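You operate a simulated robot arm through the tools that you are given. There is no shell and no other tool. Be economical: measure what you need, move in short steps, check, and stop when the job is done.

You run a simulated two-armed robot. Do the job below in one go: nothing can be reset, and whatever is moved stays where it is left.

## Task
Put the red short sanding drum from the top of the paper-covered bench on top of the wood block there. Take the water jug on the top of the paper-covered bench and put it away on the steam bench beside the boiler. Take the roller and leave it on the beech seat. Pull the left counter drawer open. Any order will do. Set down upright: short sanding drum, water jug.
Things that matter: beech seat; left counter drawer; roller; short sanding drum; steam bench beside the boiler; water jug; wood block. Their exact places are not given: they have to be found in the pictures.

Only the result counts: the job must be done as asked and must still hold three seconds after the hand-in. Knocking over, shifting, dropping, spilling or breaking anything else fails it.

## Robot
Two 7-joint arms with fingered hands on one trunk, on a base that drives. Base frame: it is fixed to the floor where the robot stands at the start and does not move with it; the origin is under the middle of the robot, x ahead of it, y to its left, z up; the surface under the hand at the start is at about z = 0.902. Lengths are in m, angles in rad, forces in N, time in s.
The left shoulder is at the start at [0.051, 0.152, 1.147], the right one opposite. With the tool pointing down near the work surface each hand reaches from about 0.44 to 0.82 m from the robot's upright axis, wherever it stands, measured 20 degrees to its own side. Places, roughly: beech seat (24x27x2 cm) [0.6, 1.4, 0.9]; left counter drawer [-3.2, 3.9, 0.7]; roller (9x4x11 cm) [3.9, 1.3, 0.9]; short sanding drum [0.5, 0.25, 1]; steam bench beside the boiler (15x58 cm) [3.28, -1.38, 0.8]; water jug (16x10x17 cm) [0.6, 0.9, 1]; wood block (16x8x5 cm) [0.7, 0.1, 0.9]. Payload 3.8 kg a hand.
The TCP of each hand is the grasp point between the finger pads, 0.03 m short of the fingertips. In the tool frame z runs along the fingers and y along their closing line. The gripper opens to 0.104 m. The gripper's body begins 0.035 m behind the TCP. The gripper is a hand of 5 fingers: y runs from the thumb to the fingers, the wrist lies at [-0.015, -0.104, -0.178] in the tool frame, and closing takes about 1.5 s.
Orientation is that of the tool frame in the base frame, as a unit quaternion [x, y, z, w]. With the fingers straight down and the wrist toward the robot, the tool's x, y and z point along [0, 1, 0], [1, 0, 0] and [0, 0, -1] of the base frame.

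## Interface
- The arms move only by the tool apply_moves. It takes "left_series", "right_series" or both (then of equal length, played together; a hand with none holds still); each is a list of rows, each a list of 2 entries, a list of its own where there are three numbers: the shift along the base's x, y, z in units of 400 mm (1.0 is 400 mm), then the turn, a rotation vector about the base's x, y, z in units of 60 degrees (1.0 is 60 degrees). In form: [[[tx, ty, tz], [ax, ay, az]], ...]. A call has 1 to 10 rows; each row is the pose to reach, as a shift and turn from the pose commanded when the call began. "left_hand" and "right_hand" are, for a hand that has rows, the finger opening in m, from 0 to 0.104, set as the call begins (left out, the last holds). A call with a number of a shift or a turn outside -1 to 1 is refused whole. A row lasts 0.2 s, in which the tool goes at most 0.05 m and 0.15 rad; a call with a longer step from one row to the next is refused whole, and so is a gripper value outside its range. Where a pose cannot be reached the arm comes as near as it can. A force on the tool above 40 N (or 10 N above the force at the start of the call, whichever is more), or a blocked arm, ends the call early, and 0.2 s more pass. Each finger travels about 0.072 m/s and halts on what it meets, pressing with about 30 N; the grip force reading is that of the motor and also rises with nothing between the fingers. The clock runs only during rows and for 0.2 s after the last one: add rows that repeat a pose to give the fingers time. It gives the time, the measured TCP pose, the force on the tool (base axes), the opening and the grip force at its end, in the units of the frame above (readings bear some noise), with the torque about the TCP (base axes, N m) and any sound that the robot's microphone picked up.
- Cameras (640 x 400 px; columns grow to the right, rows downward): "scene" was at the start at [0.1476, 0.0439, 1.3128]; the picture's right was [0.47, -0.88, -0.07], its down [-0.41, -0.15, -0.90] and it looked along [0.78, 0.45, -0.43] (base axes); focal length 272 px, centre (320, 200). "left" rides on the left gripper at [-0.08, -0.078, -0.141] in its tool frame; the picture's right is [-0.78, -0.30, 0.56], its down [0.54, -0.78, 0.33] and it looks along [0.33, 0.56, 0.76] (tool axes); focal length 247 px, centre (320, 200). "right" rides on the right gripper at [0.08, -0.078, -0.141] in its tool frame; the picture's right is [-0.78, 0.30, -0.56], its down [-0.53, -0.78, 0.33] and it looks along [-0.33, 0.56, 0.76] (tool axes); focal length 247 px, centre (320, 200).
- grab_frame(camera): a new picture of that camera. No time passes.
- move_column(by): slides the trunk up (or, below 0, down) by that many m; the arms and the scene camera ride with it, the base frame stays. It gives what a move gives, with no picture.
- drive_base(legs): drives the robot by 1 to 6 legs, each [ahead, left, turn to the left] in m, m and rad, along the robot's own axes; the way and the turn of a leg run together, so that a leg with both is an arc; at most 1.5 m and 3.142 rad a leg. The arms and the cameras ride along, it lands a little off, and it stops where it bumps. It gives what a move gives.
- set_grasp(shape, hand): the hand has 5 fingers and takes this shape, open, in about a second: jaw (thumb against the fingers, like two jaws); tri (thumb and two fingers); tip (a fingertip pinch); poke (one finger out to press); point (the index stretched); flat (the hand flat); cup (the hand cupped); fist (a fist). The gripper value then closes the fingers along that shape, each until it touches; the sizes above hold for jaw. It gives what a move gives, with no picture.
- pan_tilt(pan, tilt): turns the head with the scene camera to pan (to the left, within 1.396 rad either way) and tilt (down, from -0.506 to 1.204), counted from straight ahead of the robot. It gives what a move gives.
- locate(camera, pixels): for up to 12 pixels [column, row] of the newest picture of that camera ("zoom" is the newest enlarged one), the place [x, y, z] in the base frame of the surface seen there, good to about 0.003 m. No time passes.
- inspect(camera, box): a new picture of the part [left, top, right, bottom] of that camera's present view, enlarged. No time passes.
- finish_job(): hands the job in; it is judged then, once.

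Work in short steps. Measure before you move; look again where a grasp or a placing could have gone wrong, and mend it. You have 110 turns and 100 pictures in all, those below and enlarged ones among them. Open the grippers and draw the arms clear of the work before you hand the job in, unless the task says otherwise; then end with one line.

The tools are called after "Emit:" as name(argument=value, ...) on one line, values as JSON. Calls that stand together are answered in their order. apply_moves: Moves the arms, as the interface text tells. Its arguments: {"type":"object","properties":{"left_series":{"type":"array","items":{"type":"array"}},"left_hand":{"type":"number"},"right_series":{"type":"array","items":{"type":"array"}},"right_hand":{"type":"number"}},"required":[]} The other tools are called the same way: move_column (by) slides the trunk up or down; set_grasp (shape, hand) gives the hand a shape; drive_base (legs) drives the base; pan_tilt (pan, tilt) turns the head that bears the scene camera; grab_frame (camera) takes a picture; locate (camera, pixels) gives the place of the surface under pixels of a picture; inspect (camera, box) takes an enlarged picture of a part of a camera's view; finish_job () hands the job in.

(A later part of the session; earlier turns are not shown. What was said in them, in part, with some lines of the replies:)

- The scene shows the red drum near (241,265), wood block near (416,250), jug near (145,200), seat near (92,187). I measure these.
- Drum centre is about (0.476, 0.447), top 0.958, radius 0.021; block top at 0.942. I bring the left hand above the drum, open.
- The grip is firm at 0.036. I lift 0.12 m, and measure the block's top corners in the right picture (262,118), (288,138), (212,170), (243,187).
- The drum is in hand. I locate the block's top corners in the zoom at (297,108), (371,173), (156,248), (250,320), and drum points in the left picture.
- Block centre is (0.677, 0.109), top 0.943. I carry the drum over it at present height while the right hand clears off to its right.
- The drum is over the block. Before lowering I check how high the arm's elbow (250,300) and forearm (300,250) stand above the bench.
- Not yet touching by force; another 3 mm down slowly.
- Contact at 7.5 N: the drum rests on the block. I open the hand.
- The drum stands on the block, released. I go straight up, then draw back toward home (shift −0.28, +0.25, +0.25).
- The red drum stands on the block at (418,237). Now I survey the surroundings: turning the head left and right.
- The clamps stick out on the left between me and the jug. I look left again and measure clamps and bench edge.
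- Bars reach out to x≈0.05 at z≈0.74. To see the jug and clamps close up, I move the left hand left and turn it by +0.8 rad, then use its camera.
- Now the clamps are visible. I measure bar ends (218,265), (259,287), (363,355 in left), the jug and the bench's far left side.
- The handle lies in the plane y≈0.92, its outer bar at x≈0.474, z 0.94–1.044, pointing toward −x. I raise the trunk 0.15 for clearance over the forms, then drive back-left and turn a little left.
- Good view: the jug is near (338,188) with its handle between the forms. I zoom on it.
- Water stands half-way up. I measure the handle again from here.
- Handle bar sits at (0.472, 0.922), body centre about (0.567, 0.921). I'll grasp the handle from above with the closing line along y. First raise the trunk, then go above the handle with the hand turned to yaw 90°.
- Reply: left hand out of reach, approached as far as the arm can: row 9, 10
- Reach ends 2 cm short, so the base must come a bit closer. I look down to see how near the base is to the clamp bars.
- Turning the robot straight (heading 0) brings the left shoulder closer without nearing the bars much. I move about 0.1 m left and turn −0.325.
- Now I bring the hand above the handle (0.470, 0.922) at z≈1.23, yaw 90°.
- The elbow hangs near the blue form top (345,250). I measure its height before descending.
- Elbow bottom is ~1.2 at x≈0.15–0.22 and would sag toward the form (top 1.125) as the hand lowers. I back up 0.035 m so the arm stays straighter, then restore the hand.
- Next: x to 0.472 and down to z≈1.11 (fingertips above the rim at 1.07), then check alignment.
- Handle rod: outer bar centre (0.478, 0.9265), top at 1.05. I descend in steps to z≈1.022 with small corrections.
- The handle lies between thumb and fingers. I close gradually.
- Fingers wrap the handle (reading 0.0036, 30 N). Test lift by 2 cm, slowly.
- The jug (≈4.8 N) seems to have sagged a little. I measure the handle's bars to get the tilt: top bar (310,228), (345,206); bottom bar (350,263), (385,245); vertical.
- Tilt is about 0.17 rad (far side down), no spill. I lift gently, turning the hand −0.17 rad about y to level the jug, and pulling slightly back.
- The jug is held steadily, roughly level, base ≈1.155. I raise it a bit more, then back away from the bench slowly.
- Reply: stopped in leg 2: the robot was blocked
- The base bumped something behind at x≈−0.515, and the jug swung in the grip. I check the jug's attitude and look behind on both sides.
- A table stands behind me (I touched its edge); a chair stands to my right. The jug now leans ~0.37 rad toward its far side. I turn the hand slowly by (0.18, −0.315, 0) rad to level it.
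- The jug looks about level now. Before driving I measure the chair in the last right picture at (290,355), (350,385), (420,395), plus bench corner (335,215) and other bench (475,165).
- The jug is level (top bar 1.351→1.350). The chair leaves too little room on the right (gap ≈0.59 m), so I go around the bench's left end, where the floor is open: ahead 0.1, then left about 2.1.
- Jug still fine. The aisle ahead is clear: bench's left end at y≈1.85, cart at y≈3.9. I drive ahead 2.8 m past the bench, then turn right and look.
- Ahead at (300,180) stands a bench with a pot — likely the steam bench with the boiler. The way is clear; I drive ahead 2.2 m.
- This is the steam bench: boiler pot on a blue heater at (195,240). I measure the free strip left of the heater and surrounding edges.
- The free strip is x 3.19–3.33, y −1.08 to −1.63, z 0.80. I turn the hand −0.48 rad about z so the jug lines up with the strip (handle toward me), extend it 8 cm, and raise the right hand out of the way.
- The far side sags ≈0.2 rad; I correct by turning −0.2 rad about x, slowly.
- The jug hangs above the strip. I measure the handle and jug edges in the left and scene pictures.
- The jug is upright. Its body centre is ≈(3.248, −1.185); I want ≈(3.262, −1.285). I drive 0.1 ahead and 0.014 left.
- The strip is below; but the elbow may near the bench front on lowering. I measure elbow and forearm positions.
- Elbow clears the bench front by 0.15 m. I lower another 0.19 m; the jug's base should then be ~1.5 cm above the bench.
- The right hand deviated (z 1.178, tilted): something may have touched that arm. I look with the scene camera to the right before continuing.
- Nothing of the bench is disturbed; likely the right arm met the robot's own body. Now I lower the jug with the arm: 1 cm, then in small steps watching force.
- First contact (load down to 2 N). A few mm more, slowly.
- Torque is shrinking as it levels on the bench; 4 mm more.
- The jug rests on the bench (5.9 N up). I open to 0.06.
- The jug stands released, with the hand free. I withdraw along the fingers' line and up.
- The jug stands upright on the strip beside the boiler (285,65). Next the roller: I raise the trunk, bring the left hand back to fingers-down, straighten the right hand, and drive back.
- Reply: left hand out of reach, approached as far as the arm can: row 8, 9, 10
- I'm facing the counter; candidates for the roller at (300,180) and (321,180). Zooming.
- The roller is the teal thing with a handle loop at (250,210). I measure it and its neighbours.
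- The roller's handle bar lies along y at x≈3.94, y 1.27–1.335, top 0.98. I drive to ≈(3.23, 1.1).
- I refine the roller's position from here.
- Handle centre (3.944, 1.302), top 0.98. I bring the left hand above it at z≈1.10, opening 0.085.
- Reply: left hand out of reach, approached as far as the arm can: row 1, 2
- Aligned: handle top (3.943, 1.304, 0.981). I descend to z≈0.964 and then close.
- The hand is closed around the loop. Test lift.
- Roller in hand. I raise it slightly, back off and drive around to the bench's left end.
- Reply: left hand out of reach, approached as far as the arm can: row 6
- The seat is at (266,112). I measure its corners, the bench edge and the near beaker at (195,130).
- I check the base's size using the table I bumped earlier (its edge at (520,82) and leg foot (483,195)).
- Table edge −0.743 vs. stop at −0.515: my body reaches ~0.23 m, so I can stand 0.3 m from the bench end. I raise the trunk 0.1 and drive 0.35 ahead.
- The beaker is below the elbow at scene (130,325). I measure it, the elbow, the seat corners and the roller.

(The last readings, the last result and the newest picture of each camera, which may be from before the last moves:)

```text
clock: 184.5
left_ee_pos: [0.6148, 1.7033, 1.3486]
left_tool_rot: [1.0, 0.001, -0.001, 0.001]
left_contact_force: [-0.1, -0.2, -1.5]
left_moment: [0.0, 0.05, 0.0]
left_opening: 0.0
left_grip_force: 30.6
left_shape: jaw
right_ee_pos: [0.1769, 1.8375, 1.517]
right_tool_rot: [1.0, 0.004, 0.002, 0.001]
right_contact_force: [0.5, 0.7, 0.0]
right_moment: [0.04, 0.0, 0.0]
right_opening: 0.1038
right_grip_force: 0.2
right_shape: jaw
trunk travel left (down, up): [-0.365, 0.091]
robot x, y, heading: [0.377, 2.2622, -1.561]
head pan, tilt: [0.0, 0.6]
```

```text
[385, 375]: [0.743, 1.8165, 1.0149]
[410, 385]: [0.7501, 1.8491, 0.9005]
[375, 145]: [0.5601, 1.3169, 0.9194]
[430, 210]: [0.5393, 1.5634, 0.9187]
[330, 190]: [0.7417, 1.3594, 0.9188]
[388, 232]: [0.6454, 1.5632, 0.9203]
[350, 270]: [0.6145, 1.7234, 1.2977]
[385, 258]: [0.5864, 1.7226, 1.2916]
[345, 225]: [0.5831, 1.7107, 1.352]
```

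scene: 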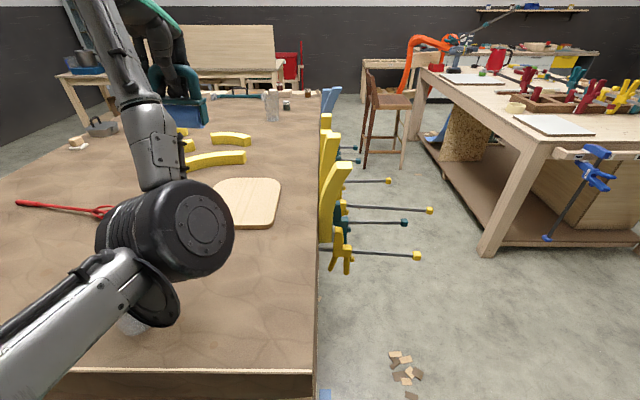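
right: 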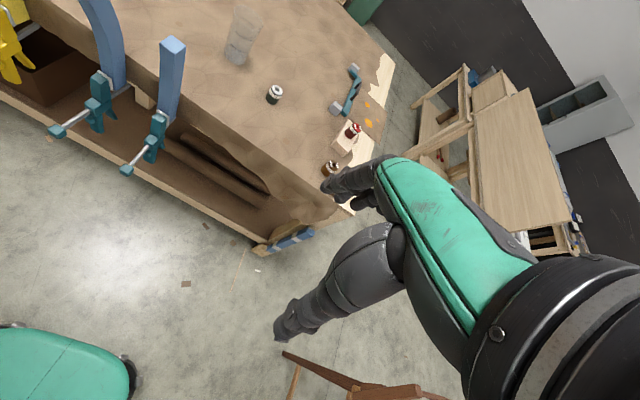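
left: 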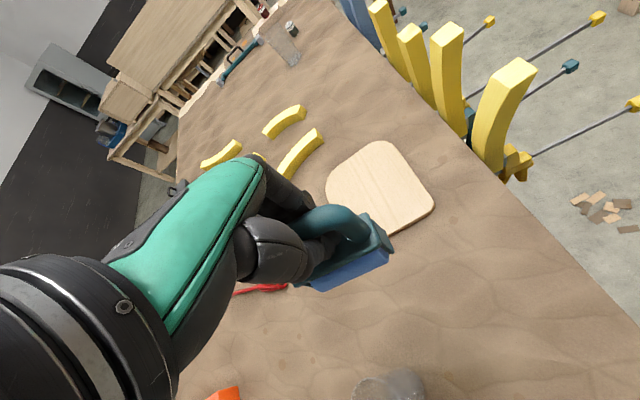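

Seat top 0.919, x 0.53–0.75, y 1.28–1.565. Beaker at (0.775, 1.84), clear of the arm. I extend to y≈1.505 and lower to z≈1.15.

Emit:
apply_moves(left_series=[[[0, -0.08, -0.06], [0, 0, 0]], [[0, -0.16, -0.13], [0, 0, 0]], [[0, -0.24, -0.2], [0, 0, 0]], [[0, -0.32, -0.28], [0, 0, 0]], [[0, -0.4, -0.36], [0, 0, 0]], [[0, -0.46, -0.43], [0, 0, 0]], [[0, -0.495, -0.5], [0, 0, 0]], [[0, -0.495, -0.5], [0, 0, 0]]])

Emit:
move_column(by=-0.09)

Emit:
grab_frame(camera="left")

Emit:
grab_frame(camera="scene")

```text
clock: 186.3
left_ee_pos: [0.6147, 1.5252, 1.1491]
left_tool_rot: [1.0, 0.002, 0.0, -0.001]
left_contact_force: [-0.6, -0.4, -1.9]
left_moment: [0.01, -0.02, -0.02]
left_opening: 0.0
left_grip_force: 29.9
left_shape: jaw
left hand out of reach, approached as far as the arm can: row 6, 7, 8
right_ee_pos: [0.177, 1.8354, 1.5177]
right_tool_rot: [1.0, 0.003, 0.001, 0.0]
right_contact_force: [0.3, 0.1, 0.4]
right_moment: [-0.01, -0.01, -0.01]
right_opening: 0.1039
right_grip_force: 0.1
right_shape: jaw
trunk travel left (down, up): [-0.365, 0.091]
robot x, y, heading: [0.3751, 2.2648, -1.564]
head pan, tilt: [0.0, 0.6]
```

```text
clock: 187.6
left_ee_pos: [0.6134, 1.5248, 1.0604]
left_tool_rot: [1.0, 0.001, 0.0, 0.001]
left_contact_force: [0.3, -0.7, -1.2]
left_moment: [0.01, 0.02, -0.06]
left_opening: 0.0
left_grip_force: 29.7
left_shape: jaw
right_ee_pos: [0.1783, 1.8346, 1.4275]
right_tool_rot: [1.0, 0.003, 0.002, 0.0]
right_contact_force: [0.2, 0.6, 0.1]
right_moment: [-0.04, 0.03, 0.01]
right_opening: 0.1041
right_grip_force: 0.0
right_shape: jaw
trunk travel left (down, up): [-0.275, 0.181]
robot x, y, heading: [0.3769, 2.2678, -1.566]
head pan, tilt: [0.0, 0.6]
```

```text
21 pictures are left
```

left: 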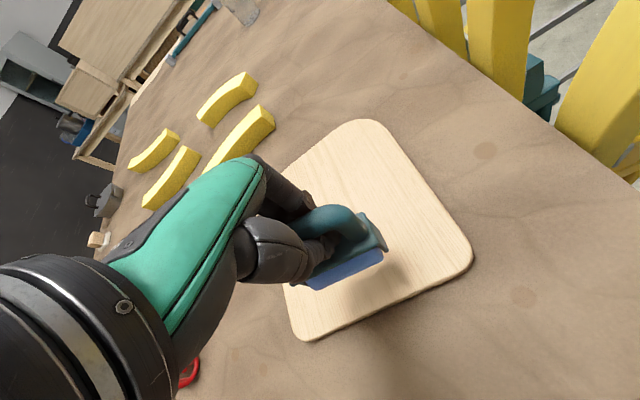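

```text
20 pictures are left
```

scene: 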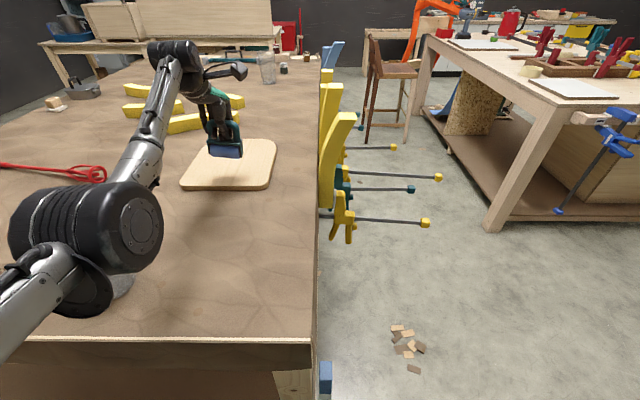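

Roller hangs over the seat. The elbow is near the beaker in view (120,285); I measure its height.

Emit:
locate(camera="scene", pixels=[[90, 230], [80, 290], [95, 300], [140, 230], [122, 285], [60, 300], [140, 175], [100, 260]])

Emit:
locate(camera="left", pixels=[[340, 275], [378, 257], [305, 320], [460, 255], [345, 220], [380, 225]])

```text
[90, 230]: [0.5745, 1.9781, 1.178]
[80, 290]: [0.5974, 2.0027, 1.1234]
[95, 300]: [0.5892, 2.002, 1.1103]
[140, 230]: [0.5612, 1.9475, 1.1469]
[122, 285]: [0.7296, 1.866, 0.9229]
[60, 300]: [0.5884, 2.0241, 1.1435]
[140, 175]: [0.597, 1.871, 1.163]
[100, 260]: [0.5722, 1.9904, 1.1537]
```

```text
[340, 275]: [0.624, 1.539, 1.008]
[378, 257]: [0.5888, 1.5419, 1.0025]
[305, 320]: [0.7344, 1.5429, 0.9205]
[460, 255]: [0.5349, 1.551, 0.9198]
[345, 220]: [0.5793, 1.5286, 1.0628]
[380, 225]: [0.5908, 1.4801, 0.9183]
```

Elbow stays above and beside the beaker. I edge forward 3 cm for margin on the seat, then lower to just above contact.

Emit:
drive_base(legs=[[0.035, 0, 0]])

Emit:
apply_moves(left_series=[[[0, 0, -0.05], [0, 0, 0]], [[0, 0, -0.1], [0, 0, 0]], [[0, 0, -0.13], [0, 0, 0]], [[0, 0, -0.138], [0, 0, 0]], [[0, 0, -0.138], [0, 0, 0]]])

Emit:
inspect(camera="left", box=[260, 110, 500, 350])

```text
clock: 188.5
left_ee_pos: [0.612, 1.5029, 1.0588]
left_tool_rot: [1.0, 0.0, 0.001, 0.0]
left_contact_force: [0.1, 0.1, -2.4]
left_moment: [0.04, 0.03, -0.02]
left_opening: 0.0001
left_grip_force: 29.6
left_shape: jaw
right_ee_pos: [0.1774, 1.8144, 1.4283]
right_tool_rot: [1.0, 0.004, 0.001, 0.001]
right_contact_force: [-0.4, -0.6, -1.4]
right_moment: [0.05, 0.01, 0.01]
right_opening: 0.1038
right_grip_force: 0.0
right_shape: jaw
trunk travel left (down, up): [-0.275, 0.181]
robot x, y, heading: [0.3772, 2.2508, -1.565]
head pan, tilt: [0.0, 0.6]
stopped in leg 1: the robot was blocked; the commanded pose is now the measured one
```

```text
clock: 189.7
left_ee_pos: [0.6117, 1.5058, 1.0062]
left_tool_rot: [1.0, 0.002, 0.0, 0.001]
left_contact_force: [0.2, 0.1, -2.0]
left_moment: [0.0, 0.02, 0.0]
left_opening: 0.0
left_grip_force: 30.1
left_shape: jaw
right_ee_pos: [0.1768, 1.8153, 1.4283]
right_tool_rot: [1.0, 0.003, 0.003, 0.001]
right_contact_force: [0.4, -0.4, -0.2]
right_moment: [0.01, -0.01, -0.01]
right_opening: 0.1038
right_grip_force: 0.0
right_shape: jaw
trunk travel left (down, up): [-0.275, 0.181]
robot x, y, heading: [0.3764, 2.2467, -1.561]
head pan, tilt: [0.0, 0.6]
```

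```text
1.67 times, centred on (380, 230) of left
```

zoom: 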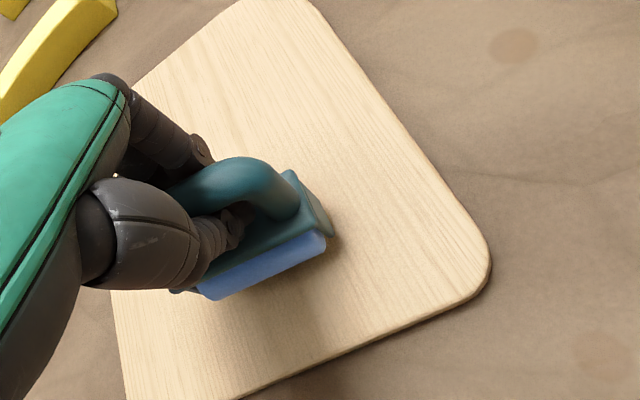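

The base touched the bench's foot, so no further forward. The roller is just above the seat; lower in small steps.

Emit:
apply_moves(left_series=[[[0, 0, -0.004], [0, 0, 0]], [[0, 0, -0.008], [0, 0, 0]], [[0, 0, -0.012], [0, 0, 0]], [[0, 0, -0.015], [0, 0, 0]], [[0, 0, -0.015], [0, 0, 0]]])

```text
clock: 190.9
left_ee_pos: [0.612, 1.505, 1.0036]
left_tool_rot: [1.0, 0.002, 0.0, 0.005]
left_contact_force: [1.4, -0.1, 9.4]
left_moment: [-0.2, 0.12, 0.03]
left_opening: 0.0001
left_grip_force: 29.7
left_shape: jaw
right_ee_pos: [0.1776, 1.8166, 1.4283]
right_tool_rot: [1.0, 0.003, 0.002, 0.002]
right_contact_force: [-0.3, -0.4, 0.2]
right_moment: [-0.03, 0.02, 0.03]
right_opening: 0.1042
right_grip_force: 0.1
right_shape: jaw
trunk travel left (down, up): [-0.275, 0.181]
robot x, y, heading: [0.3797, 2.2448, -1.563]
head pan, tilt: [0.0, 0.6]
```

Contact at 9.4 N. I open the hand (to 0.085), easing up slightly.

Emit:
apply_moves(left_series=[[[0, 0, 0.004], [0, 0, 0]], [[0, 0, 0.005], [0, 0, 0]], [[0, 0, 0.005], [0, 0, 0]], [[0, 0, 0.005], [0, 0, 0]], [[0, 0, 0.005], [0, 0, 0]], [[0, 0, 0.005], [0, 0, 0]], [[0, 0, 0.005], [0, 0, 0]], [[0, 0, 0.005], [0, 0, 0]]], left_hand=0.09)

Emit:
grab_frame(camera="left")

```text
clock: 192.7
left_ee_pos: [0.6128, 1.5053, 1.0015]
left_tool_rot: [1.0, 0.002, 0.0, 0.001]
left_contact_force: [0.1, 0.5, 0.4]
left_moment: [0.0, 0.01, -0.01]
left_opening: 0.09
left_grip_force: 0.1
left_shape: jaw
right_ee_pos: [0.1777, 1.816, 1.4285]
right_tool_rot: [1.0, 0.003, 0.002, 0.001]
right_contact_force: [0.1, 0.0, -0.5]
right_moment: [0.02, 0.02, 0.01]
right_opening: 0.104
right_grip_force: 0.0
right_shape: jaw
trunk travel left (down, up): [-0.275, 0.181]
robot x, y, heading: [0.3803, 2.2447, -1.565]
head pan, tilt: [0.0, 0.6]
```

```text
18 pictures are left
```

left: 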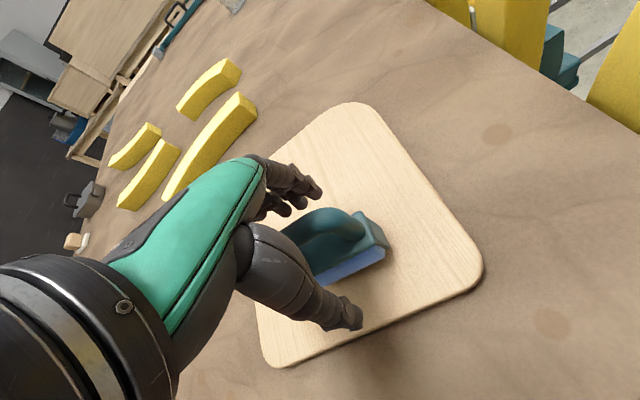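

The roller stands on the seat, released. I rise straight up with the trunk, back away, and turn toward −x to find the drawer.

Emit:
move_column(by=0.18)

Emit:
drive_base(legs=[[-0.6, 0, 0], [0, 0, -1.58]])

Emit:
pan_tilt(pan=-0.3, tilt=0.25)

Emit:
grab_frame(camera="scene")

```text
clock: 194.7
left_ee_pos: [0.6122, 1.5076, 1.1953]
left_tool_rot: [1.0, 0.002, 0.0, 0.01]
left_contact_force: [-0.3, -0.6, -0.5]
left_moment: [0.01, 0.0, -0.03]
left_opening: 0.0901
left_grip_force: 0.0
left_shape: jaw
right_ee_pos: [0.1763, 1.8148, 1.6089]
right_tool_rot: [1.0, 0.003, 0.001, 0.001]
right_contact_force: [0.2, 0.5, -0.2]
right_moment: [-0.03, 0.01, 0.01]
right_opening: 0.104
right_grip_force: 0.0
right_shape: jaw
trunk travel left (down, up): [-0.455, 0.001]
robot x, y, heading: [0.3771, 2.2474, -1.566]
head pan, tilt: [0.0, 0.6]
```

```text
clock: 201.9
left_ee_pos: [-0.369, 2.605, 1.1958]
left_tool_rot: [-0.705, 0.709, 0.008, -0.007]
left_contact_force: [-0.1, -0.1, -1.0]
left_moment: [0.0, 0.02, -0.02]
left_opening: 0.09
left_grip_force: 0.1
left_shape: jaw
right_ee_pos: [-0.0552, 3.0369, 1.608]
right_tool_rot: [-0.707, 0.708, -0.001, -0.002]
right_contact_force: [0.0, 0.6, -0.2]
right_moment: [-0.01, 0.02, 0.02]
right_opening: 0.1041
right_grip_force: 0.2
right_shape: jaw
trunk travel left (down, up): [-0.455, 0.001]
robot x, y, heading: [0.3724, 2.8342, 3.141]
head pan, tilt: [0.0, 0.6]
```

```text
clock: 202.7
left_ee_pos: [-0.3685, 2.6049, 1.1943]
left_tool_rot: [-0.704, 0.71, 0.008, -0.007]
left_contact_force: [0.1, 0.1, -0.6]
left_moment: [0.02, -0.04, -0.01]
left_opening: 0.0901
left_grip_force: 0.0
left_shape: jaw
right_ee_pos: [-0.0558, 3.0367, 1.6085]
right_tool_rot: [-0.706, 0.709, -0.001, -0.002]
right_contact_force: [-0.4, -0.1, 0.5]
right_moment: [0.0, -0.02, 0.0]
right_opening: 0.1038
right_grip_force: 0.1
right_shape: jaw
trunk travel left (down, up): [-0.455, 0.001]
robot x, y, heading: [0.3719, 2.8365, 3.134]
head pan, tilt: [-0.3, 0.25]
```

```text
17 pictures are left
```

scene: 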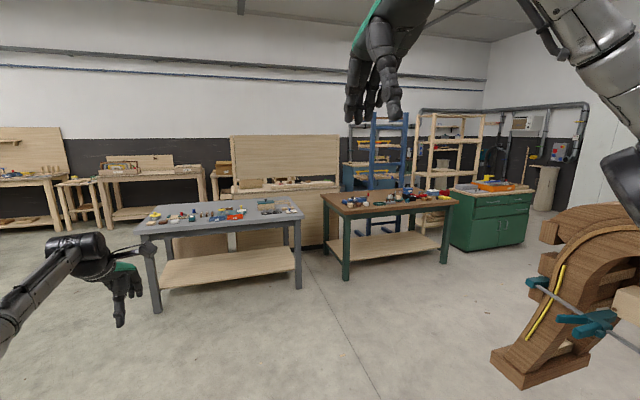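

I look for the counter around (-3.2, 3.9): candidates are the wooden counter at (285,215) and the green cabinet at (490,220). Zoom and locate.

Emit:
inspect(camera="scene", box=[220, 150, 560, 290])

Emit:
locate(camera="scene", pixels=[[490, 208], [520, 205], [470, 230], [315, 220], [325, 205], [290, 160], [345, 270], [445, 255], [302, 285], [270, 215], [530, 240], [400, 205]])

```text
1.88 times, centred on (390, 220) of scene
```

zoom: 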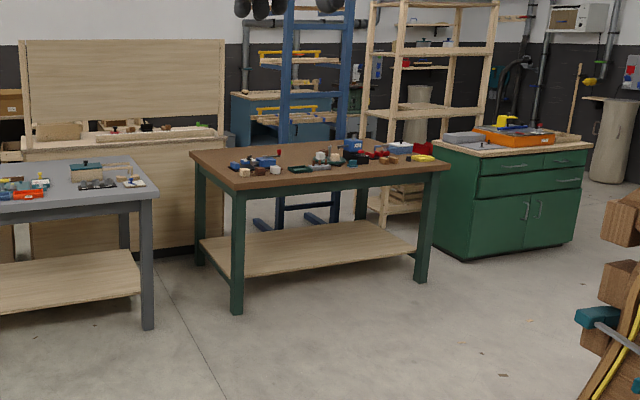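

```text
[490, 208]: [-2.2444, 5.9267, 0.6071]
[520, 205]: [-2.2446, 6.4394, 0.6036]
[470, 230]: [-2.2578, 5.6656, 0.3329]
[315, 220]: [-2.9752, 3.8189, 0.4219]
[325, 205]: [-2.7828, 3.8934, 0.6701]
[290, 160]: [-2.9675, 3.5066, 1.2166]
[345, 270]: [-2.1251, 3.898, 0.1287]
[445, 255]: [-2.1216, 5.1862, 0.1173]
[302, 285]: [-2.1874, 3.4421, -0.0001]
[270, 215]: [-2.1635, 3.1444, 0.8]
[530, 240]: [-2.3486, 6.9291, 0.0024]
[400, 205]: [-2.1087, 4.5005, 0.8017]
```

The wooden counter (panel at x≈−2.97) shows its back; its front with drawers faces −x, so I must go round. I measure the gap on the left: gray table leg (157,308), floor and benches beyond.

Emit:
locate(camera="scene", pixels=[[157, 308], [165, 265], [232, 245], [118, 218], [205, 205], [100, 225], [60, 225], [215, 180], [130, 240], [338, 240], [150, 225], [330, 235]])

```text
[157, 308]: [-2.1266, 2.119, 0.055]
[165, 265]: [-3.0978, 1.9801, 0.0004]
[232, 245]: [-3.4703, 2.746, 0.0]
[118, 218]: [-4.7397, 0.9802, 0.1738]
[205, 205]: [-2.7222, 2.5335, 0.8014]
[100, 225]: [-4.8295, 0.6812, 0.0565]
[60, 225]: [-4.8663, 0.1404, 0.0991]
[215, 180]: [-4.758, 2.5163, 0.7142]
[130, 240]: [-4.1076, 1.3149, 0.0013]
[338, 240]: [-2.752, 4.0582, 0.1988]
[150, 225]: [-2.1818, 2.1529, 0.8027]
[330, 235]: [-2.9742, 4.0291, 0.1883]
```

There's an aisle at y≈1.6 left of the gray table (its corner at y 2.12) leading to x≈−3.9. I retract the left hand and drive there, then turn right to face +y.

Emit:
apply_moves(left_series=[[[0.1, 0, 0.05], [0, 0, 0]], [[0.2, 0, 0.1], [0, 0, 0]], [[0.3, 0, 0.15], [0, 0, 0]], [[0.4, 0, 0.2], [0, 0, 0]], [[0.5, 0, 0.25], [0, 0, 0]], [[0.6, 0, 0.3], [0, 0, 0]]])

Emit:
drive_base(legs=[[1.2, 1.2, 0], [1.45, 0, 0], [1.4, 0, 0], [0, 0, -1.57]])

Emit:
pan_tilt(pan=-0.4, tilt=0.35)

Emit:
grab_frame(camera="scene")

```text
clock: 204.1
left_ee_pos: [-0.3572, 2.6076, 1.314]
left_tool_rot: [-0.704, 0.71, 0.006, -0.007]
left_contact_force: [0.6, -0.2, -0.2]
left_moment: [-0.01, 0.0, -0.01]
left_opening: 0.0899
left_grip_force: 0.1
left_shape: jaw
left hand out of reach, approached as far as the arm can: row 1, 2, 3, 4, 5, 6
right_ee_pos: [-0.0548, 3.0377, 1.608]
right_tool_rot: [-0.707, 0.708, 0.001, -0.002]
right_contact_force: [0.7, -0.1, 0.4]
right_moment: [0.01, 0.01, 0.03]
right_opening: 0.1039
right_grip_force: 0.0
right_shape: jaw
trunk travel left (down, up): [-0.455, 0.001]
robot x, y, heading: [0.3729, 2.8322, 3.141]
head pan, tilt: [-0.3, 0.25]
```

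```text
refused: leg 1 is longer than a leg can be; nothing moved
```

```text
clock: 204.8
left_ee_pos: [-0.3577, 2.6071, 1.313]
left_tool_rot: [-0.704, 0.71, 0.007, -0.007]
left_contact_force: [-0.2, 0.5, 0.0]
left_moment: [0.0, -0.01, 0.01]
left_opening: 0.0901
left_grip_force: 0.0
left_shape: jaw
right_ee_pos: [-0.0564, 3.0372, 1.6075]
right_tool_rot: [-0.706, 0.708, 0.001, -0.002]
right_contact_force: [-0.5, 0.3, 0.3]
right_moment: [0.03, 0.03, 0.0]
right_opening: 0.1038
right_grip_force: 0.1
right_shape: jaw
trunk travel left (down, up): [-0.455, 0.001]
robot x, y, heading: [0.3727, 2.8344, 3.134]
head pan, tilt: [-0.4, 0.351]
```

```text
15 pictures are left
```

scene: 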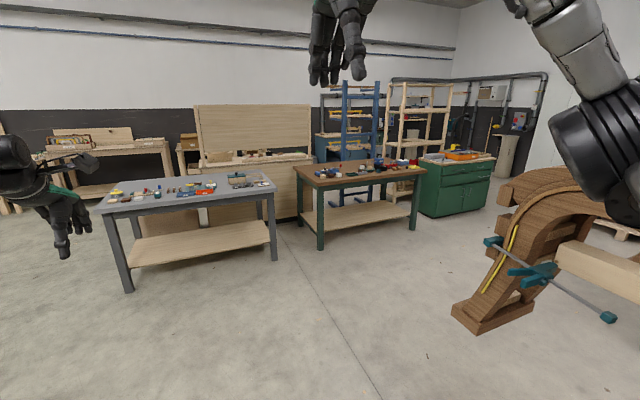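

The diagonal leg was too long; I split it. (Only 15 pictures remain, so I look sparingly.)

Emit:
drive_base(legs=[[0.9, 0.9, 0], [0.3, 0.3, 0], [1.4, 0, 0], [1.35, 0, 0], [0, 0, -1.57]])

Emit:
apply_moves(left_series=[[[0, -0.03, -0.05], [0, 0, 0]], [[0, -0.08, -0.1], [0, 0, 0]], [[0, -0.16, -0.15], [0, 0, 0]], [[0, -0.24, -0.2], [0, 0, 0]], [[0, -0.32, -0.2], [0, 0, 0]], [[0, -0.42, -0.2], [0, 0, 0]]])

Emit:
pan_tilt(pan=-0.5, tilt=0.4)

Emit:
grab_frame(camera="scene")

```text
clock: 230.2
left_ee_pos: [-3.8024, 2.367, 1.3128]
left_tool_rot: [0.012, 1.0, 0.01, 0.0]
left_contact_force: [1.3, -0.5, -0.5]
left_moment: [0.01, 0.01, 0.0]
left_opening: 0.09
left_grip_force: 0.1
left_shape: jaw
right_ee_pos: [-3.3776, 2.0586, 1.608]
right_tool_rot: [0.009, 1.0, 0.001, -0.002]
right_contact_force: [0.5, 0.0, -0.1]
right_moment: [-0.03, 0.01, 0.0]
right_opening: 0.1039
right_grip_force: 0.1
right_shape: jaw
trunk travel left (down, up): [-0.455, 0.001]
robot x, y, heading: [-3.5842, 1.6358, 1.554]
head pan, tilt: [-0.4, 0.351]
```

```text
clock: 231.6
left_ee_pos: [-3.8126, 2.3748, 1.2441]
left_tool_rot: [0.012, 1.0, 0.009, 0.0]
left_contact_force: [0.6, -0.3, 0.2]
left_moment: [0.05, 0.01, -0.05]
left_opening: 0.0898
left_grip_force: 0.1
left_shape: jaw
left hand out of reach, approached as far as the arm can: row 1, 2, 3, 4, 5, 6
right_ee_pos: [-3.3774, 2.059, 1.6073]
right_tool_rot: [0.01, 1.0, 0.002, -0.002]
right_contact_force: [1.2, 0.5, 0.5]
right_moment: [0.01, -0.03, 0.03]
right_opening: 0.1039
right_grip_force: 0.0
right_shape: jaw
trunk travel left (down, up): [-0.455, 0.001]
robot x, y, heading: [-3.5884, 1.6344, 1.549]
head pan, tilt: [-0.4, 0.351]
```

```text
clock: 232.3
left_ee_pos: [-3.8119, 2.3748, 1.2449]
left_tool_rot: [0.012, 1.0, 0.009, 0.001]
left_contact_force: [0.4, 0.3, -0.4]
left_moment: [0.02, -0.02, 0.01]
left_opening: 0.0898
left_grip_force: 0.0
left_shape: jaw
right_ee_pos: [-3.3771, 2.0591, 1.6085]
right_tool_rot: [0.01, 1.0, 0.001, -0.002]
right_contact_force: [-0.2, -0.1, -0.3]
right_moment: [0.03, 0.02, 0.01]
right_opening: 0.104
right_grip_force: 0.0
right_shape: jaw
trunk travel left (down, up): [-0.455, 0.001]
robot x, y, heading: [-3.5886, 1.6315, 1.553]
head pan, tilt: [-0.499, 0.4]
```

```text
14 pictures are left
```

scene: 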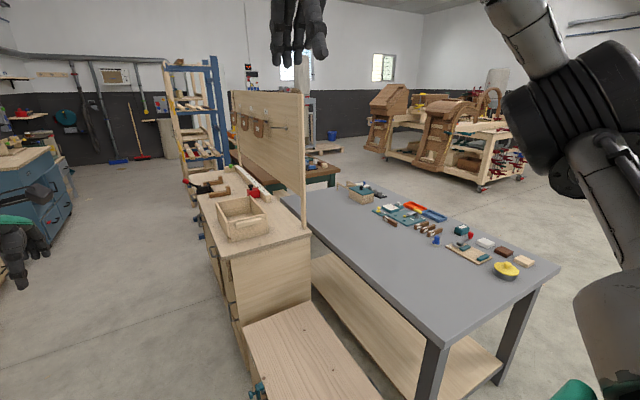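

The wooden counter's front faces −x (drawers seen edge-on at (215,270)). I measure its edges and things around.

Emit:
locate(camera="scene", pixels=[[228, 262], [200, 203], [212, 245], [222, 290], [310, 235], [245, 320], [258, 390], [60, 215], [100, 330], [240, 360], [195, 235], [185, 200]])

Emit:
inspect(camera="scene", box=[170, 160, 330, 400])

```text
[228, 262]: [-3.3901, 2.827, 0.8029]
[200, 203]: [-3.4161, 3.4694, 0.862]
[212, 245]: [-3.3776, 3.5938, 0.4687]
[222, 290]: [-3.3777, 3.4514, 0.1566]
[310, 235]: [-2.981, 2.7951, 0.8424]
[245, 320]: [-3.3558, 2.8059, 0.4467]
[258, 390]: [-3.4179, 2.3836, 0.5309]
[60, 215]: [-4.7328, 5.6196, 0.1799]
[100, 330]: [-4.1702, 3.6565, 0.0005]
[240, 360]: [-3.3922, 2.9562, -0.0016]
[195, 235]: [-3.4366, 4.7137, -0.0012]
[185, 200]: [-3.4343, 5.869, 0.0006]
```

```text
1.67 times, centred on (250, 280) of scene
```

zoom: 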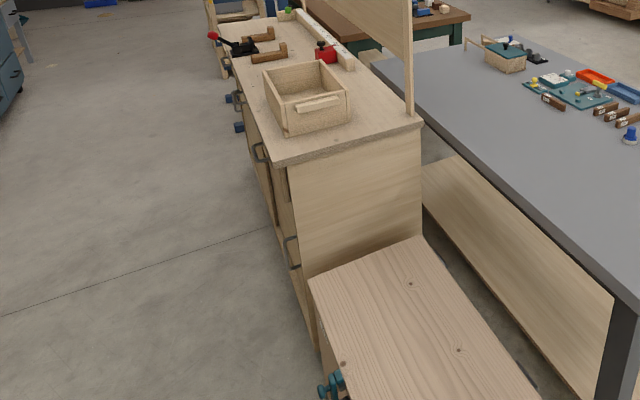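

Counter front is at x≈−3.38, y 2.8–4.0. I drive left 0.55, ahead 2.05, and turn right to face it.

Emit:
drive_base(legs=[[0, 0.58, 0], [1.0, 0, 0], [1.05, 0, 0], [0, 0, -1.553]])

Emit:
pan_tilt(pan=0.0, tilt=0.75)

Emit:
grab_frame(camera="scene")

```text
clock: 249.1
left_ee_pos: [-3.359, 3.9236, 1.2457]
left_tool_rot: [0.705, 0.71, 0.007, 0.006]
left_contact_force: [0.5, 0.4, -0.2]
left_moment: [0.03, -0.01, -0.01]
left_opening: 0.0901
left_grip_force: 0.0
left_shape: jaw
right_ee_pos: [-3.6622, 3.4779, 1.6084]
right_tool_rot: [0.703, 0.711, 0.002, 0.0]
right_contact_force: [0.3, 0.5, 0.1]
right_moment: [0.01, 0.03, 0.0]
right_opening: 0.1041
right_grip_force: 0.1
right_shape: jaw
trunk travel left (down, up): [-0.455, 0.001]
robot x, y, heading: [-4.0907, 3.6748, 0.014]
head pan, tilt: [-0.499, 0.4]
```

```text
clock: 250.0
left_ee_pos: [-3.3589, 3.9226, 1.2461]
left_tool_rot: [0.705, 0.71, 0.007, 0.007]
left_contact_force: [-0.3, -0.4, -0.3]
left_moment: [-0.01, 0.01, 0.06]
left_opening: 0.0903
left_grip_force: 0.0
left_shape: jaw
right_ee_pos: [-3.6626, 3.4775, 1.6083]
right_tool_rot: [0.703, 0.711, 0.002, 0.0]
right_contact_force: [0.0, -0.3, -1.4]
right_moment: [0.0, 0.04, 0.0]
right_opening: 0.1042
right_grip_force: 0.0
right_shape: jaw
trunk travel left (down, up): [-0.455, 0.001]
robot x, y, heading: [-4.0954, 3.6726, 0.015]
head pan, tilt: [0.0, 0.75]
```

```text
12 pictures are left
```

scene: 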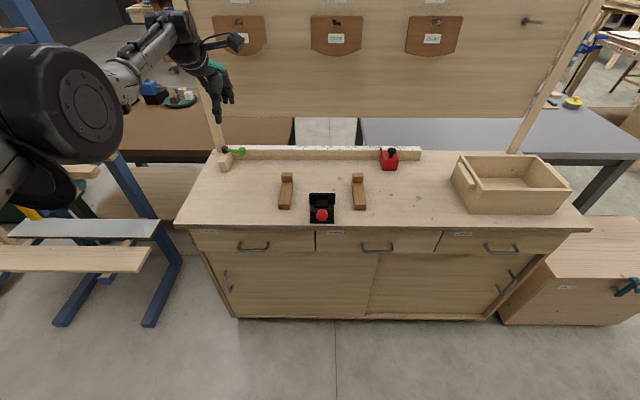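

The left drawer's handle is at (254,248). I measure the handle and drawer front.

Emit:
inspect(camera="scene", box=[190, 215, 320, 280])

Emit:
locate(camera="scene", pixels=[[239, 246], [269, 244], [254, 250], [220, 240], [290, 243], [254, 241], [230, 222], [300, 225], [254, 262]])

```text
4.92 times, centred on (255, 248) of scene
```

zoom: 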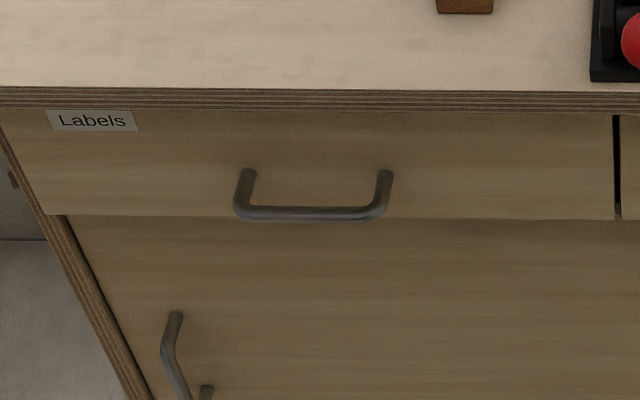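

```text
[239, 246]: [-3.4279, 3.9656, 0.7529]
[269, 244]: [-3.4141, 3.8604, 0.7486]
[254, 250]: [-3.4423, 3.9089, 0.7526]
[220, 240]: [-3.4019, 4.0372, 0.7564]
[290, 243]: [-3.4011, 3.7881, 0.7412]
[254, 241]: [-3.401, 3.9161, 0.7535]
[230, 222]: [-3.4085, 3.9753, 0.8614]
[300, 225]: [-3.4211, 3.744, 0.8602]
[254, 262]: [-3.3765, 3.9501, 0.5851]
```

Left drawer handle: bar along y 3.865–3.965 at x≈−3.438, z≈0.752; front at −3.401. I'll approach with the fingers pointing ahead (pitch 90°) and pinch the bar vertically. First back up 0.15 and pitch the hand in two stages.

Emit:
drive_base(legs=[[-0.15, 0, -0.015]])

Emit:
apply_moves(left_series=[[[0, -0.005, 0], [0, -0.12, 0]], [[0, -0.01, 0], [0, -0.24, 0]], [[0, -0.015, 0], [0, -0.36, 0]], [[0, -0.02, 0], [0, -0.48, 0]], [[0, -0.025, 0], [0, -0.6, 0]], [[0, -0.025, 0], [0, -0.72, 0]], [[0, -0.025, 0], [0, -0.72, 0]]], left_hand=0.06)

Emit:
apply_moves(left_series=[[[0, 0, 0], [0, -0.12, 0]], [[0, 0, 0], [0, -0.24, 0]], [[0, 0, 0], [0, -0.36, 0]], [[0, 0, 0], [0, -0.48, 0]], [[0, 0, 0], [0, -0.6, 0]], [[0, 0, 0], [0, -0.72, 0]], [[0, 0, 0], [0, -0.78, 0]], [[0, 0, 0], [0, -0.78, 0]]])

```text
clock: 251.4
left_ee_pos: [-3.5039, 3.9101, 1.243]
left_tool_rot: [0.71, 0.704, 0.005, 0.006]
left_contact_force: [0.1, 0.4, 0.2]
left_moment: [-0.01, 0.0, -0.04]
left_opening: 0.0901
left_grip_force: 0.2
left_shape: jaw
right_ee_pos: [-3.812, 3.4699, 1.6068]
right_tool_rot: [0.709, 0.705, 0.0, -0.002]
right_contact_force: [-0.2, 0.1, 0.4]
right_moment: [-0.02, 0.02, 0.01]
right_opening: 0.1039
right_grip_force: 0.1
right_shape: jaw
trunk travel left (down, up): [-0.455, 0.001]
robot x, y, heading: [-4.2458, 3.6744, -0.005]
head pan, tilt: [0.0, 0.75]
```

```text
clock: 253.0
left_ee_pos: [-3.4235, 3.9039, 1.2344]
left_tool_rot: [0.658, 0.653, 0.267, 0.265]
left_contact_force: [1.1, 0.4, 0.0]
left_moment: [-0.01, 0.0, 0.0]
left_opening: 0.0604
left_grip_force: 0.1
left_shape: jaw
left hand out of reach, approached as far as the arm can: row 1, 2, 3, 4, 5, 6, 7
right_ee_pos: [-3.8176, 3.4705, 1.6074]
right_tool_rot: [0.709, 0.705, 0.003, -0.001]
right_contact_force: [-0.5, 0.1, 0.8]
right_moment: [-0.01, -0.01, 0.02]
right_opening: 0.1038
right_grip_force: 0.1
right_shape: jaw
trunk travel left (down, up): [-0.455, 0.001]
robot x, y, heading: [-4.2458, 3.6761, -0.005]
head pan, tilt: [0.0, 0.75]
```

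```text
clock: 254.8
left_ee_pos: [-3.4712, 3.9037, 1.2761]
left_tool_rot: [0.514, 0.51, 0.491, 0.484]
left_contact_force: [0.8, 0.3, 0.1]
left_moment: [0.03, 0.0, 0.01]
left_opening: 0.06
left_grip_force: 0.1
left_shape: jaw
left hand out of reach, approached as far as the arm can: row 2, 3, 4, 5, 6, 7, 8
right_ee_pos: [-3.8191, 3.4702, 1.6071]
right_tool_rot: [0.709, 0.705, 0.002, -0.001]
right_contact_force: [-0.2, 0.0, 0.4]
right_moment: [0.03, 0.0, -0.01]
right_opening: 0.1039
right_grip_force: 0.0
right_shape: jaw
trunk travel left (down, up): [-0.455, 0.001]
robot x, y, heading: [-4.2462, 3.6766, -0.005]
head pan, tilt: [0.0, 0.75]
```

Hand is now nearly horizontal at (−3.471, 3.904). I back up 8 cm to keep the fingertips clear of the counter edge, then lower the trunk 0.43.

Emit:
drive_base(legs=[[-0.08, 0, 0]])

Emit:
move_column(by=-0.43)

Emit:
grab_frame(camera="left")

```text
clock: 255.8
left_ee_pos: [-3.5435, 3.9056, 1.269]
left_tool_rot: [0.516, 0.513, 0.488, 0.482]
left_contact_force: [0.4, -0.6, 0.4]
left_moment: [-0.03, -0.02, -0.04]
left_opening: 0.06
left_grip_force: 0.0
left_shape: jaw
right_ee_pos: [-3.8849, 3.471, 1.603]
right_tool_rot: [0.708, 0.706, -0.002, -0.004]
right_contact_force: [0.8, 0.2, -0.4]
right_moment: [-0.02, 0.07, 0.01]
right_opening: 0.104
right_grip_force: 0.1
right_shape: jaw
trunk travel left (down, up): [-0.455, 0.001]
robot x, y, heading: [-4.3284, 3.6763, -0.005]
head pan, tilt: [0.0, 0.75]
```

```text
refused: -0.43 is not a number from -0.4 to 0.4
```

```text
10 pictures are left
```

left: 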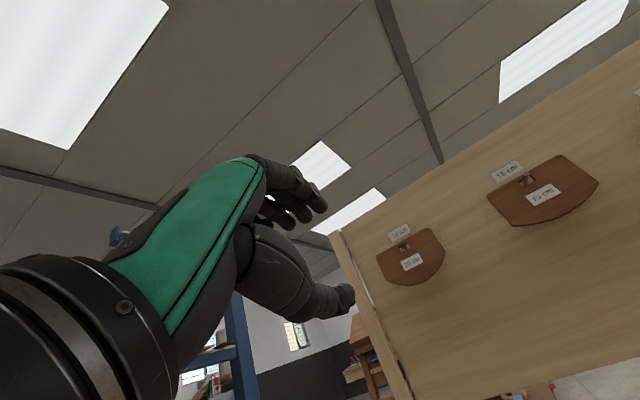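

I lower in two calls (limit 0.4).

Emit:
move_column(by=-0.4)

Emit:
apply_moves(left_series=[[[0, 0.01, -0.06], [0, 0, 0]], [[0, 0.02, -0.12], [0, 0, 0]], [[0, 0.02, -0.18], [0, 0, 0]], [[0, 0.02, -0.24], [0, 0, 0]], [[0, 0.02, -0.295], [0, 0, 0]], [[0, 0.02, -0.295], [0, 0, 0]]])

Emit:
grab_frame(camera="left")

```text
clock: 259.7
left_ee_pos: [-3.5533, 3.9055, 0.8748]
left_tool_rot: [0.514, 0.51, 0.491, 0.484]
left_contact_force: [-0.4, 0.4, -0.2]
left_moment: [-0.01, -0.02, 0.03]
left_opening: 0.0602
left_grip_force: 0.0
left_shape: jaw
right_ee_pos: [-3.888, 3.4719, 1.1972]
right_tool_rot: [0.708, 0.706, -0.006, -0.008]
right_contact_force: [-0.6, -0.1, 0.7]
right_moment: [0.01, -0.01, -0.03]
right_opening: 0.104
right_grip_force: 0.1
right_shape: jaw
trunk travel left (down, up): [-0.055, 0.401]
robot x, y, heading: [-4.3266, 3.6716, -0.003]
head pan, tilt: [0.0, 0.75]
```

```text
clock: 261.1
left_ee_pos: [-3.553, 3.9164, 0.7571]
left_tool_rot: [0.514, 0.51, 0.49, 0.485]
left_contact_force: [-0.5, -0.7, -0.4]
left_moment: [0.0, 0.0, -0.02]
left_opening: 0.0603
left_grip_force: 0.0
left_shape: jaw
right_ee_pos: [-3.8891, 3.4723, 1.1988]
right_tool_rot: [0.709, 0.706, -0.005, -0.008]
right_contact_force: [0.3, 0.2, -0.4]
right_moment: [0.04, 0.01, 0.01]
right_opening: 0.1038
right_grip_force: 0.1
right_shape: jaw
trunk travel left (down, up): [-0.055, 0.401]
robot x, y, heading: [-4.3253, 3.6748, -0.009]
head pan, tilt: [0.0, 0.75]
```

```text
9 pictures are left
```

left: 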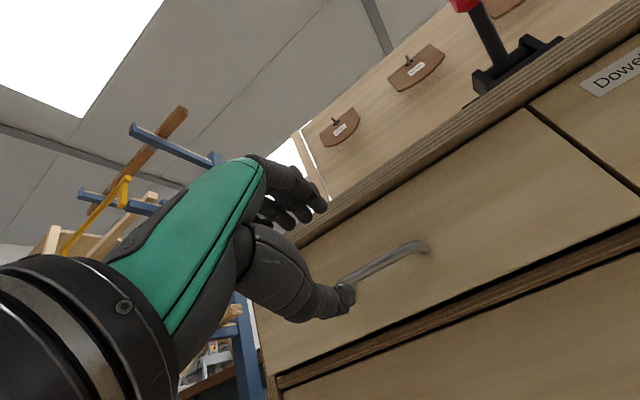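

The handle bar is visible at (350–425, 245–280). I measure it.

Emit:
locate(camera="left", pixels=[[360, 274], [380, 263], [405, 250], [425, 246], [330, 270], [400, 290], [430, 300]])

```text
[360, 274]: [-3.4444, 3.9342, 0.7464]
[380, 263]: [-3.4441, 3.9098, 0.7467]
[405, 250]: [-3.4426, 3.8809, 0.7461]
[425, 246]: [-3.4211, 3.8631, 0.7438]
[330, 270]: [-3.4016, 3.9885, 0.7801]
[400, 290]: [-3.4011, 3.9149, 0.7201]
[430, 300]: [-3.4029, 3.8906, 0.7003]
```

Bar centre ≈(−3.438, 3.912, 0.747). I adjust height, open to 0.08, and drive 0.085 ahead.

Emit:
apply_moves(left_series=[[[0, -0.005, -0.02], [0, 0, 0]], [[0, -0.008, -0.022], [0, 0, 0]], [[0, -0.008, -0.022], [0, 0, 0]]], left_hand=0.08)

Emit:
drive_base(legs=[[0.085, 0, 0]])

Emit:
grab_frame(camera="left")

```text
clock: 261.9
left_ee_pos: [-3.5538, 3.9109, 0.7476]
left_tool_rot: [0.514, 0.511, 0.491, 0.484]
left_contact_force: [-0.1, -0.8, 0.2]
left_moment: [0.0, 0.0, 0.01]
left_opening: 0.0795
left_grip_force: 0.1
left_shape: jaw
right_ee_pos: [-3.8875, 3.4715, 1.1984]
right_tool_rot: [0.709, 0.705, -0.006, -0.008]
right_contact_force: [-0.1, 0.6, 0.4]
right_moment: [0.0, 0.0, 0.0]
right_opening: 0.104
right_grip_force: 0.1
right_shape: jaw
trunk travel left (down, up): [-0.055, 0.401]
robot x, y, heading: [-4.3269, 3.678, -0.005]
head pan, tilt: [0.0, 0.75]
```

```text
clock: 262.9
left_ee_pos: [-3.4688, 3.9091, 0.7466]
left_tool_rot: [0.515, 0.51, 0.49, 0.484]
left_contact_force: [-0.8, -0.3, 1.1]
left_moment: [0.0, -0.03, 0.02]
left_opening: 0.0798
left_grip_force: 0.0
left_shape: jaw
right_ee_pos: [-3.8016, 3.471, 1.1972]
right_tool_rot: [0.709, 0.705, -0.006, -0.009]
right_contact_force: [0.6, -0.5, -0.1]
right_moment: [-0.03, 0.06, 0.02]
right_opening: 0.1037
right_grip_force: 0.0
right_shape: jaw
trunk travel left (down, up): [-0.055, 0.401]
robot x, y, heading: [-4.2473, 3.6756, -0.006]
head pan, tilt: [0.0, 0.75]
```

```text
8 pictures are left
```

left: 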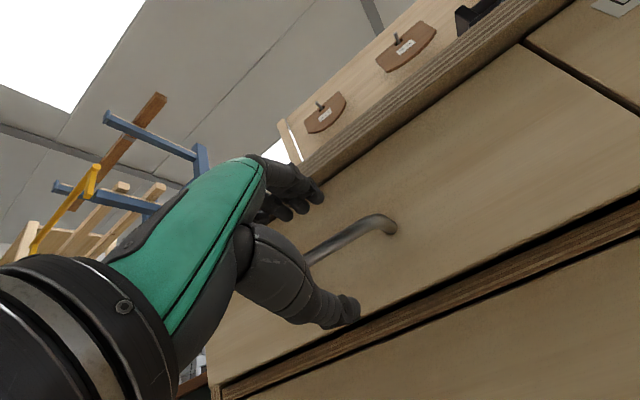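

The bar lies between thumb and fingers. I go 2 cm further and close.

Emit:
apply_moves(left_series=[[[0.025, 0.005, 0], [0, 0, 0]], [[0.05, 0.005, 0], [0, 0, 0]], [[0.05, 0.005, 0], [0, 0, 0]]])

Emit:
apply_moves(left_series=[[[0, 0, 0], [0, 0, 0]], [[0, 0, 0], [0, 0, 0]], [[0, 0, 0], [0, 0, 0]], [[0, 0, 0], [0, 0, 0]], [[0, 0, 0], [0, 0, 0]], [[0, 0, 0], [0, 0, 0]], [[0, 0, 0], [0, 0, 0]], [[0, 0, 0], [0, 0, 0]]], left_hand=0.0)

Emit:
grab_frame(camera="left")

```text
clock: 263.8
left_ee_pos: [-3.4499, 3.9139, 0.748]
left_tool_rot: [0.514, 0.511, 0.491, 0.484]
left_contact_force: [0.4, -0.1, 1.0]
left_moment: [-0.01, 0.01, -0.04]
left_opening: 0.0798
left_grip_force: 0.2
left_shape: jaw
right_ee_pos: [-3.8042, 3.4683, 1.1969]
right_tool_rot: [0.709, 0.705, -0.006, -0.008]
right_contact_force: [-0.4, -0.8, -0.6]
right_moment: [-0.01, 0.02, 0.01]
right_opening: 0.104
right_grip_force: 0.1
right_shape: jaw
trunk travel left (down, up): [-0.055, 0.401]
robot x, y, heading: [-4.2439, 3.6768, -0.005]
head pan, tilt: [0.0, 0.75]
```

```text
clock: 265.6
left_ee_pos: [-3.4482, 3.9135, 0.7474]
left_tool_rot: [0.515, 0.51, 0.49, 0.484]
left_contact_force: [1.6, -0.1, -2.6]
left_moment: [0.2, 0.02, 0.05]
left_opening: 0.0003
left_grip_force: 30.0
left_shape: jaw
right_ee_pos: [-3.8042, 3.4707, 1.197]
right_tool_rot: [0.708, 0.706, -0.006, -0.009]
right_contact_force: [-0.1, 0.2, 0.1]
right_moment: [0.01, 0.0, 0.0]
right_opening: 0.1041
right_grip_force: 0.1
right_shape: jaw
trunk travel left (down, up): [-0.055, 0.401]
robot x, y, heading: [-4.2423, 3.6755, -0.005]
head pan, tilt: [0.0, 0.75]
```

```text
7 pictures are left
```

left: 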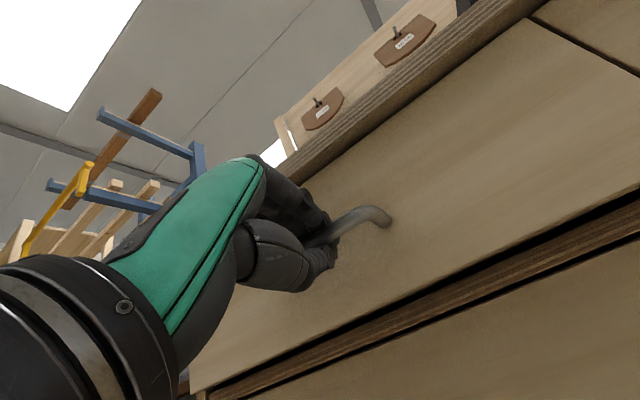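

The fingers hook the bar. I pull by driving back 0.2 m in two gentle legs.

Emit:
drive_base(legs=[[-0.1, 0, 0], [-0.1, 0, 0]])

Emit:
grab_frame(camera="left")

```text
clock: 267.4
left_ee_pos: [-3.6512, 3.9129, 0.7491]
left_tool_rot: [0.515, 0.509, 0.489, 0.486]
left_contact_force: [-0.6, 0.7, -8.6]
left_moment: [0.1, 0.1, 0.01]
left_opening: 0.0009
left_grip_force: 30.3
left_shape: jaw
right_ee_pos: [-4.0062, 3.4713, 1.1972]
right_tool_rot: [0.71, 0.704, -0.006, -0.008]
right_contact_force: [-0.1, 0.8, 0.7]
right_moment: [0.01, -0.03, -0.03]
right_opening: 0.1038
right_grip_force: 0.0
right_shape: jaw
trunk travel left (down, up): [-0.055, 0.401]
robot x, y, heading: [-4.443, 3.6772, -0.008]
head pan, tilt: [0.0, 0.75]
```

```text
6 pictures are left
```

left: 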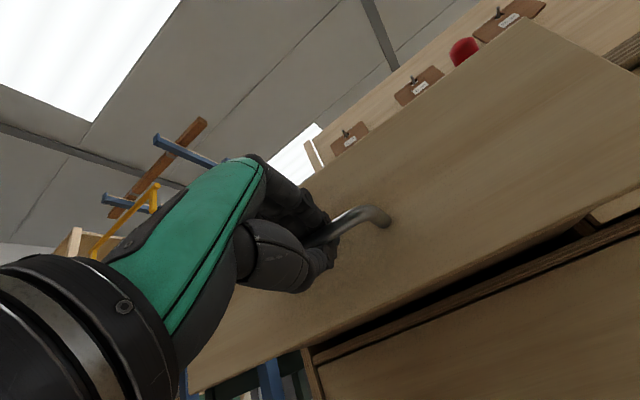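

The drawer has come out 0.2 m. I pull another 0.1 m with the arm.

Emit:
apply_moves(left_series=[[[-0.05, 0, 0], [0, 0, 0]], [[-0.1, 0, 0], [0, 0, 0]], [[-0.15, 0, 0], [0, 0, 0]], [[-0.2, 0, 0], [0, 0, 0]], [[-0.25, 0, 0], [0, 0, 0]], [[-0.25, 0, 0], [0, 0, 0]]])

```text
clock: 268.9
left_ee_pos: [-3.7466, 3.9133, 0.7474]
left_tool_rot: [0.517, 0.509, 0.491, 0.482]
left_contact_force: [27.5, -5.0, -9.0]
left_moment: [0.15, 0.05, -0.2]
left_opening: 0.0004
left_grip_force: 29.5
left_shape: jaw
right_ee_pos: [-4.0014, 3.4703, 1.1975]
right_tool_rot: [0.71, 0.704, -0.007, -0.01]
right_contact_force: [-0.5, -0.8, 0.5]
right_moment: [0.0, -0.01, -0.07]
right_opening: 0.1039
right_grip_force: 0.1
right_shape: jaw
trunk travel left (down, up): [-0.055, 0.401]
robot x, y, heading: [-4.443, 3.6778, -0.011]
head pan, tilt: [0.0, 0.75]
```

The drawer is at its stop (27 N), about 0.3 m out. I ease off, open the hand, then withdraw.

Emit:
apply_moves(left_series=[[[0.01, 0, 0], [0, 0, 0]], [[0.012, 0, 0], [0, 0, 0]], [[0.012, 0, 0], [0, 0, 0]], [[0.012, 0, 0], [0, 0, 0]], [[0.012, 0, 0], [0, 0, 0]], [[0.012, 0, 0], [0, 0, 0]], [[0.012, 0, 0], [0, 0, 0]]], left_hand=0.08)

Emit:
apply_moves(left_series=[[[-0.05, 0, 0], [0, 0, 0]], [[-0.1, 0, 0], [0, 0, 0]], [[-0.16, 0, 0], [0, 0, 0]], [[-0.22, 0, 0], [0, 0, 0]], [[-0.22, 0, 0], [0, 0, 0]]])

Emit:
grab_frame(camera="left")

```text
clock: 270.4
left_ee_pos: [-3.7467, 3.916, 0.7497]
left_tool_rot: [0.516, 0.508, 0.492, 0.483]
left_contact_force: [1.0, 0.6, -0.3]
left_moment: [0.0, 0.01, 0.03]
left_opening: 0.08
left_grip_force: 0.1
left_shape: jaw
right_ee_pos: [-4.0072, 3.4711, 1.1965]
right_tool_rot: [0.71, 0.704, -0.006, -0.008]
right_contact_force: [0.0, -0.6, -0.9]
right_moment: [0.0, 0.02, -0.01]
right_opening: 0.104
right_grip_force: 0.0
right_shape: jaw
trunk travel left (down, up): [-0.055, 0.401]
robot x, y, heading: [-4.4441, 3.6753, -0.005]
head pan, tilt: [0.0, 0.75]
```

```text
clock: 271.3
left_ee_pos: [-3.7791, 3.9182, 0.8477]
left_tool_rot: [0.47, 0.458, 0.543, 0.525]
left_contact_force: [-0.6, -0.4, 0.0]
left_moment: [-0.01, 0.05, 0.0]
left_opening: 0.0799
left_grip_force: 0.1
left_shape: jaw
right_ee_pos: [-4.0068, 3.4712, 1.1966]
right_tool_rot: [0.71, 0.704, -0.005, -0.008]
right_contact_force: [-0.3, -0.5, -0.3]
right_moment: [0.01, -0.04, 0.01]
right_opening: 0.1039
right_grip_force: 0.0
right_shape: jaw
trunk travel left (down, up): [-0.055, 0.401]
robot x, y, heading: [-4.4407, 3.6734, -0.01]
head pan, tilt: [0.0, 0.75]
stopped in row 4 (left hand): the arm was blocked; the commanded pose is now the measured one
```

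```text
5 pictures are left
```

left: 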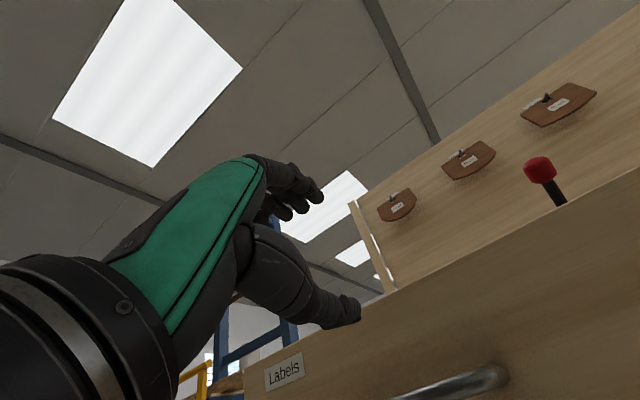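

The hand is off the handle, in front of the drawer. I raise the trunk straight up to clear it, then look.

Emit:
move_column(by=0.36)

Emit:
grab_frame(camera="scene")

```text
clock: 274.8
left_ee_pos: [-3.7786, 3.918, 1.2069]
left_tool_rot: [0.47, 0.459, 0.542, 0.525]
left_contact_force: [-0.8, 0.6, -0.2]
left_moment: [0.0, 0.04, -0.01]
left_opening: 0.0801
left_grip_force: 0.1
left_shape: jaw
right_ee_pos: [-4.0059, 3.4713, 1.5577]
right_tool_rot: [0.709, 0.705, -0.006, -0.007]
right_contact_force: [-0.6, 0.3, -0.1]
right_moment: [0.01, 0.0, -0.01]
right_opening: 0.1038
right_grip_force: 0.0
right_shape: jaw
trunk travel left (down, up): [-0.415, 0.041]
robot x, y, heading: [-4.4431, 3.6734, -0.008]
head pan, tilt: [0.0, 0.75]
```

```text
4 pictures are left
```

scene: 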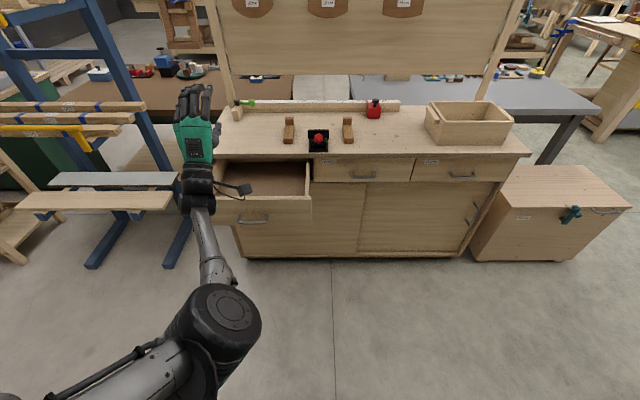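

The left drawer stands open at (262,190), its contents and the countertop are undisturbed, and both arms are clear with hands open. Everything is placed, so I hand in.

Emit:
finish_job()

```text
The job is handed in.
```

All four parts of the job are done and handed in. The red drum stands upright on the wood block, the jug upright on the steam bench beside the boiler, the roller on the beech seat, and the left counter drawer is pulled open about 0.3 m. While driving, the base bumped a table edge and later a foot of the paper-covered bench; I saw nothing move or spill. I did not take a last look at the drum, jug and roller before handing in.
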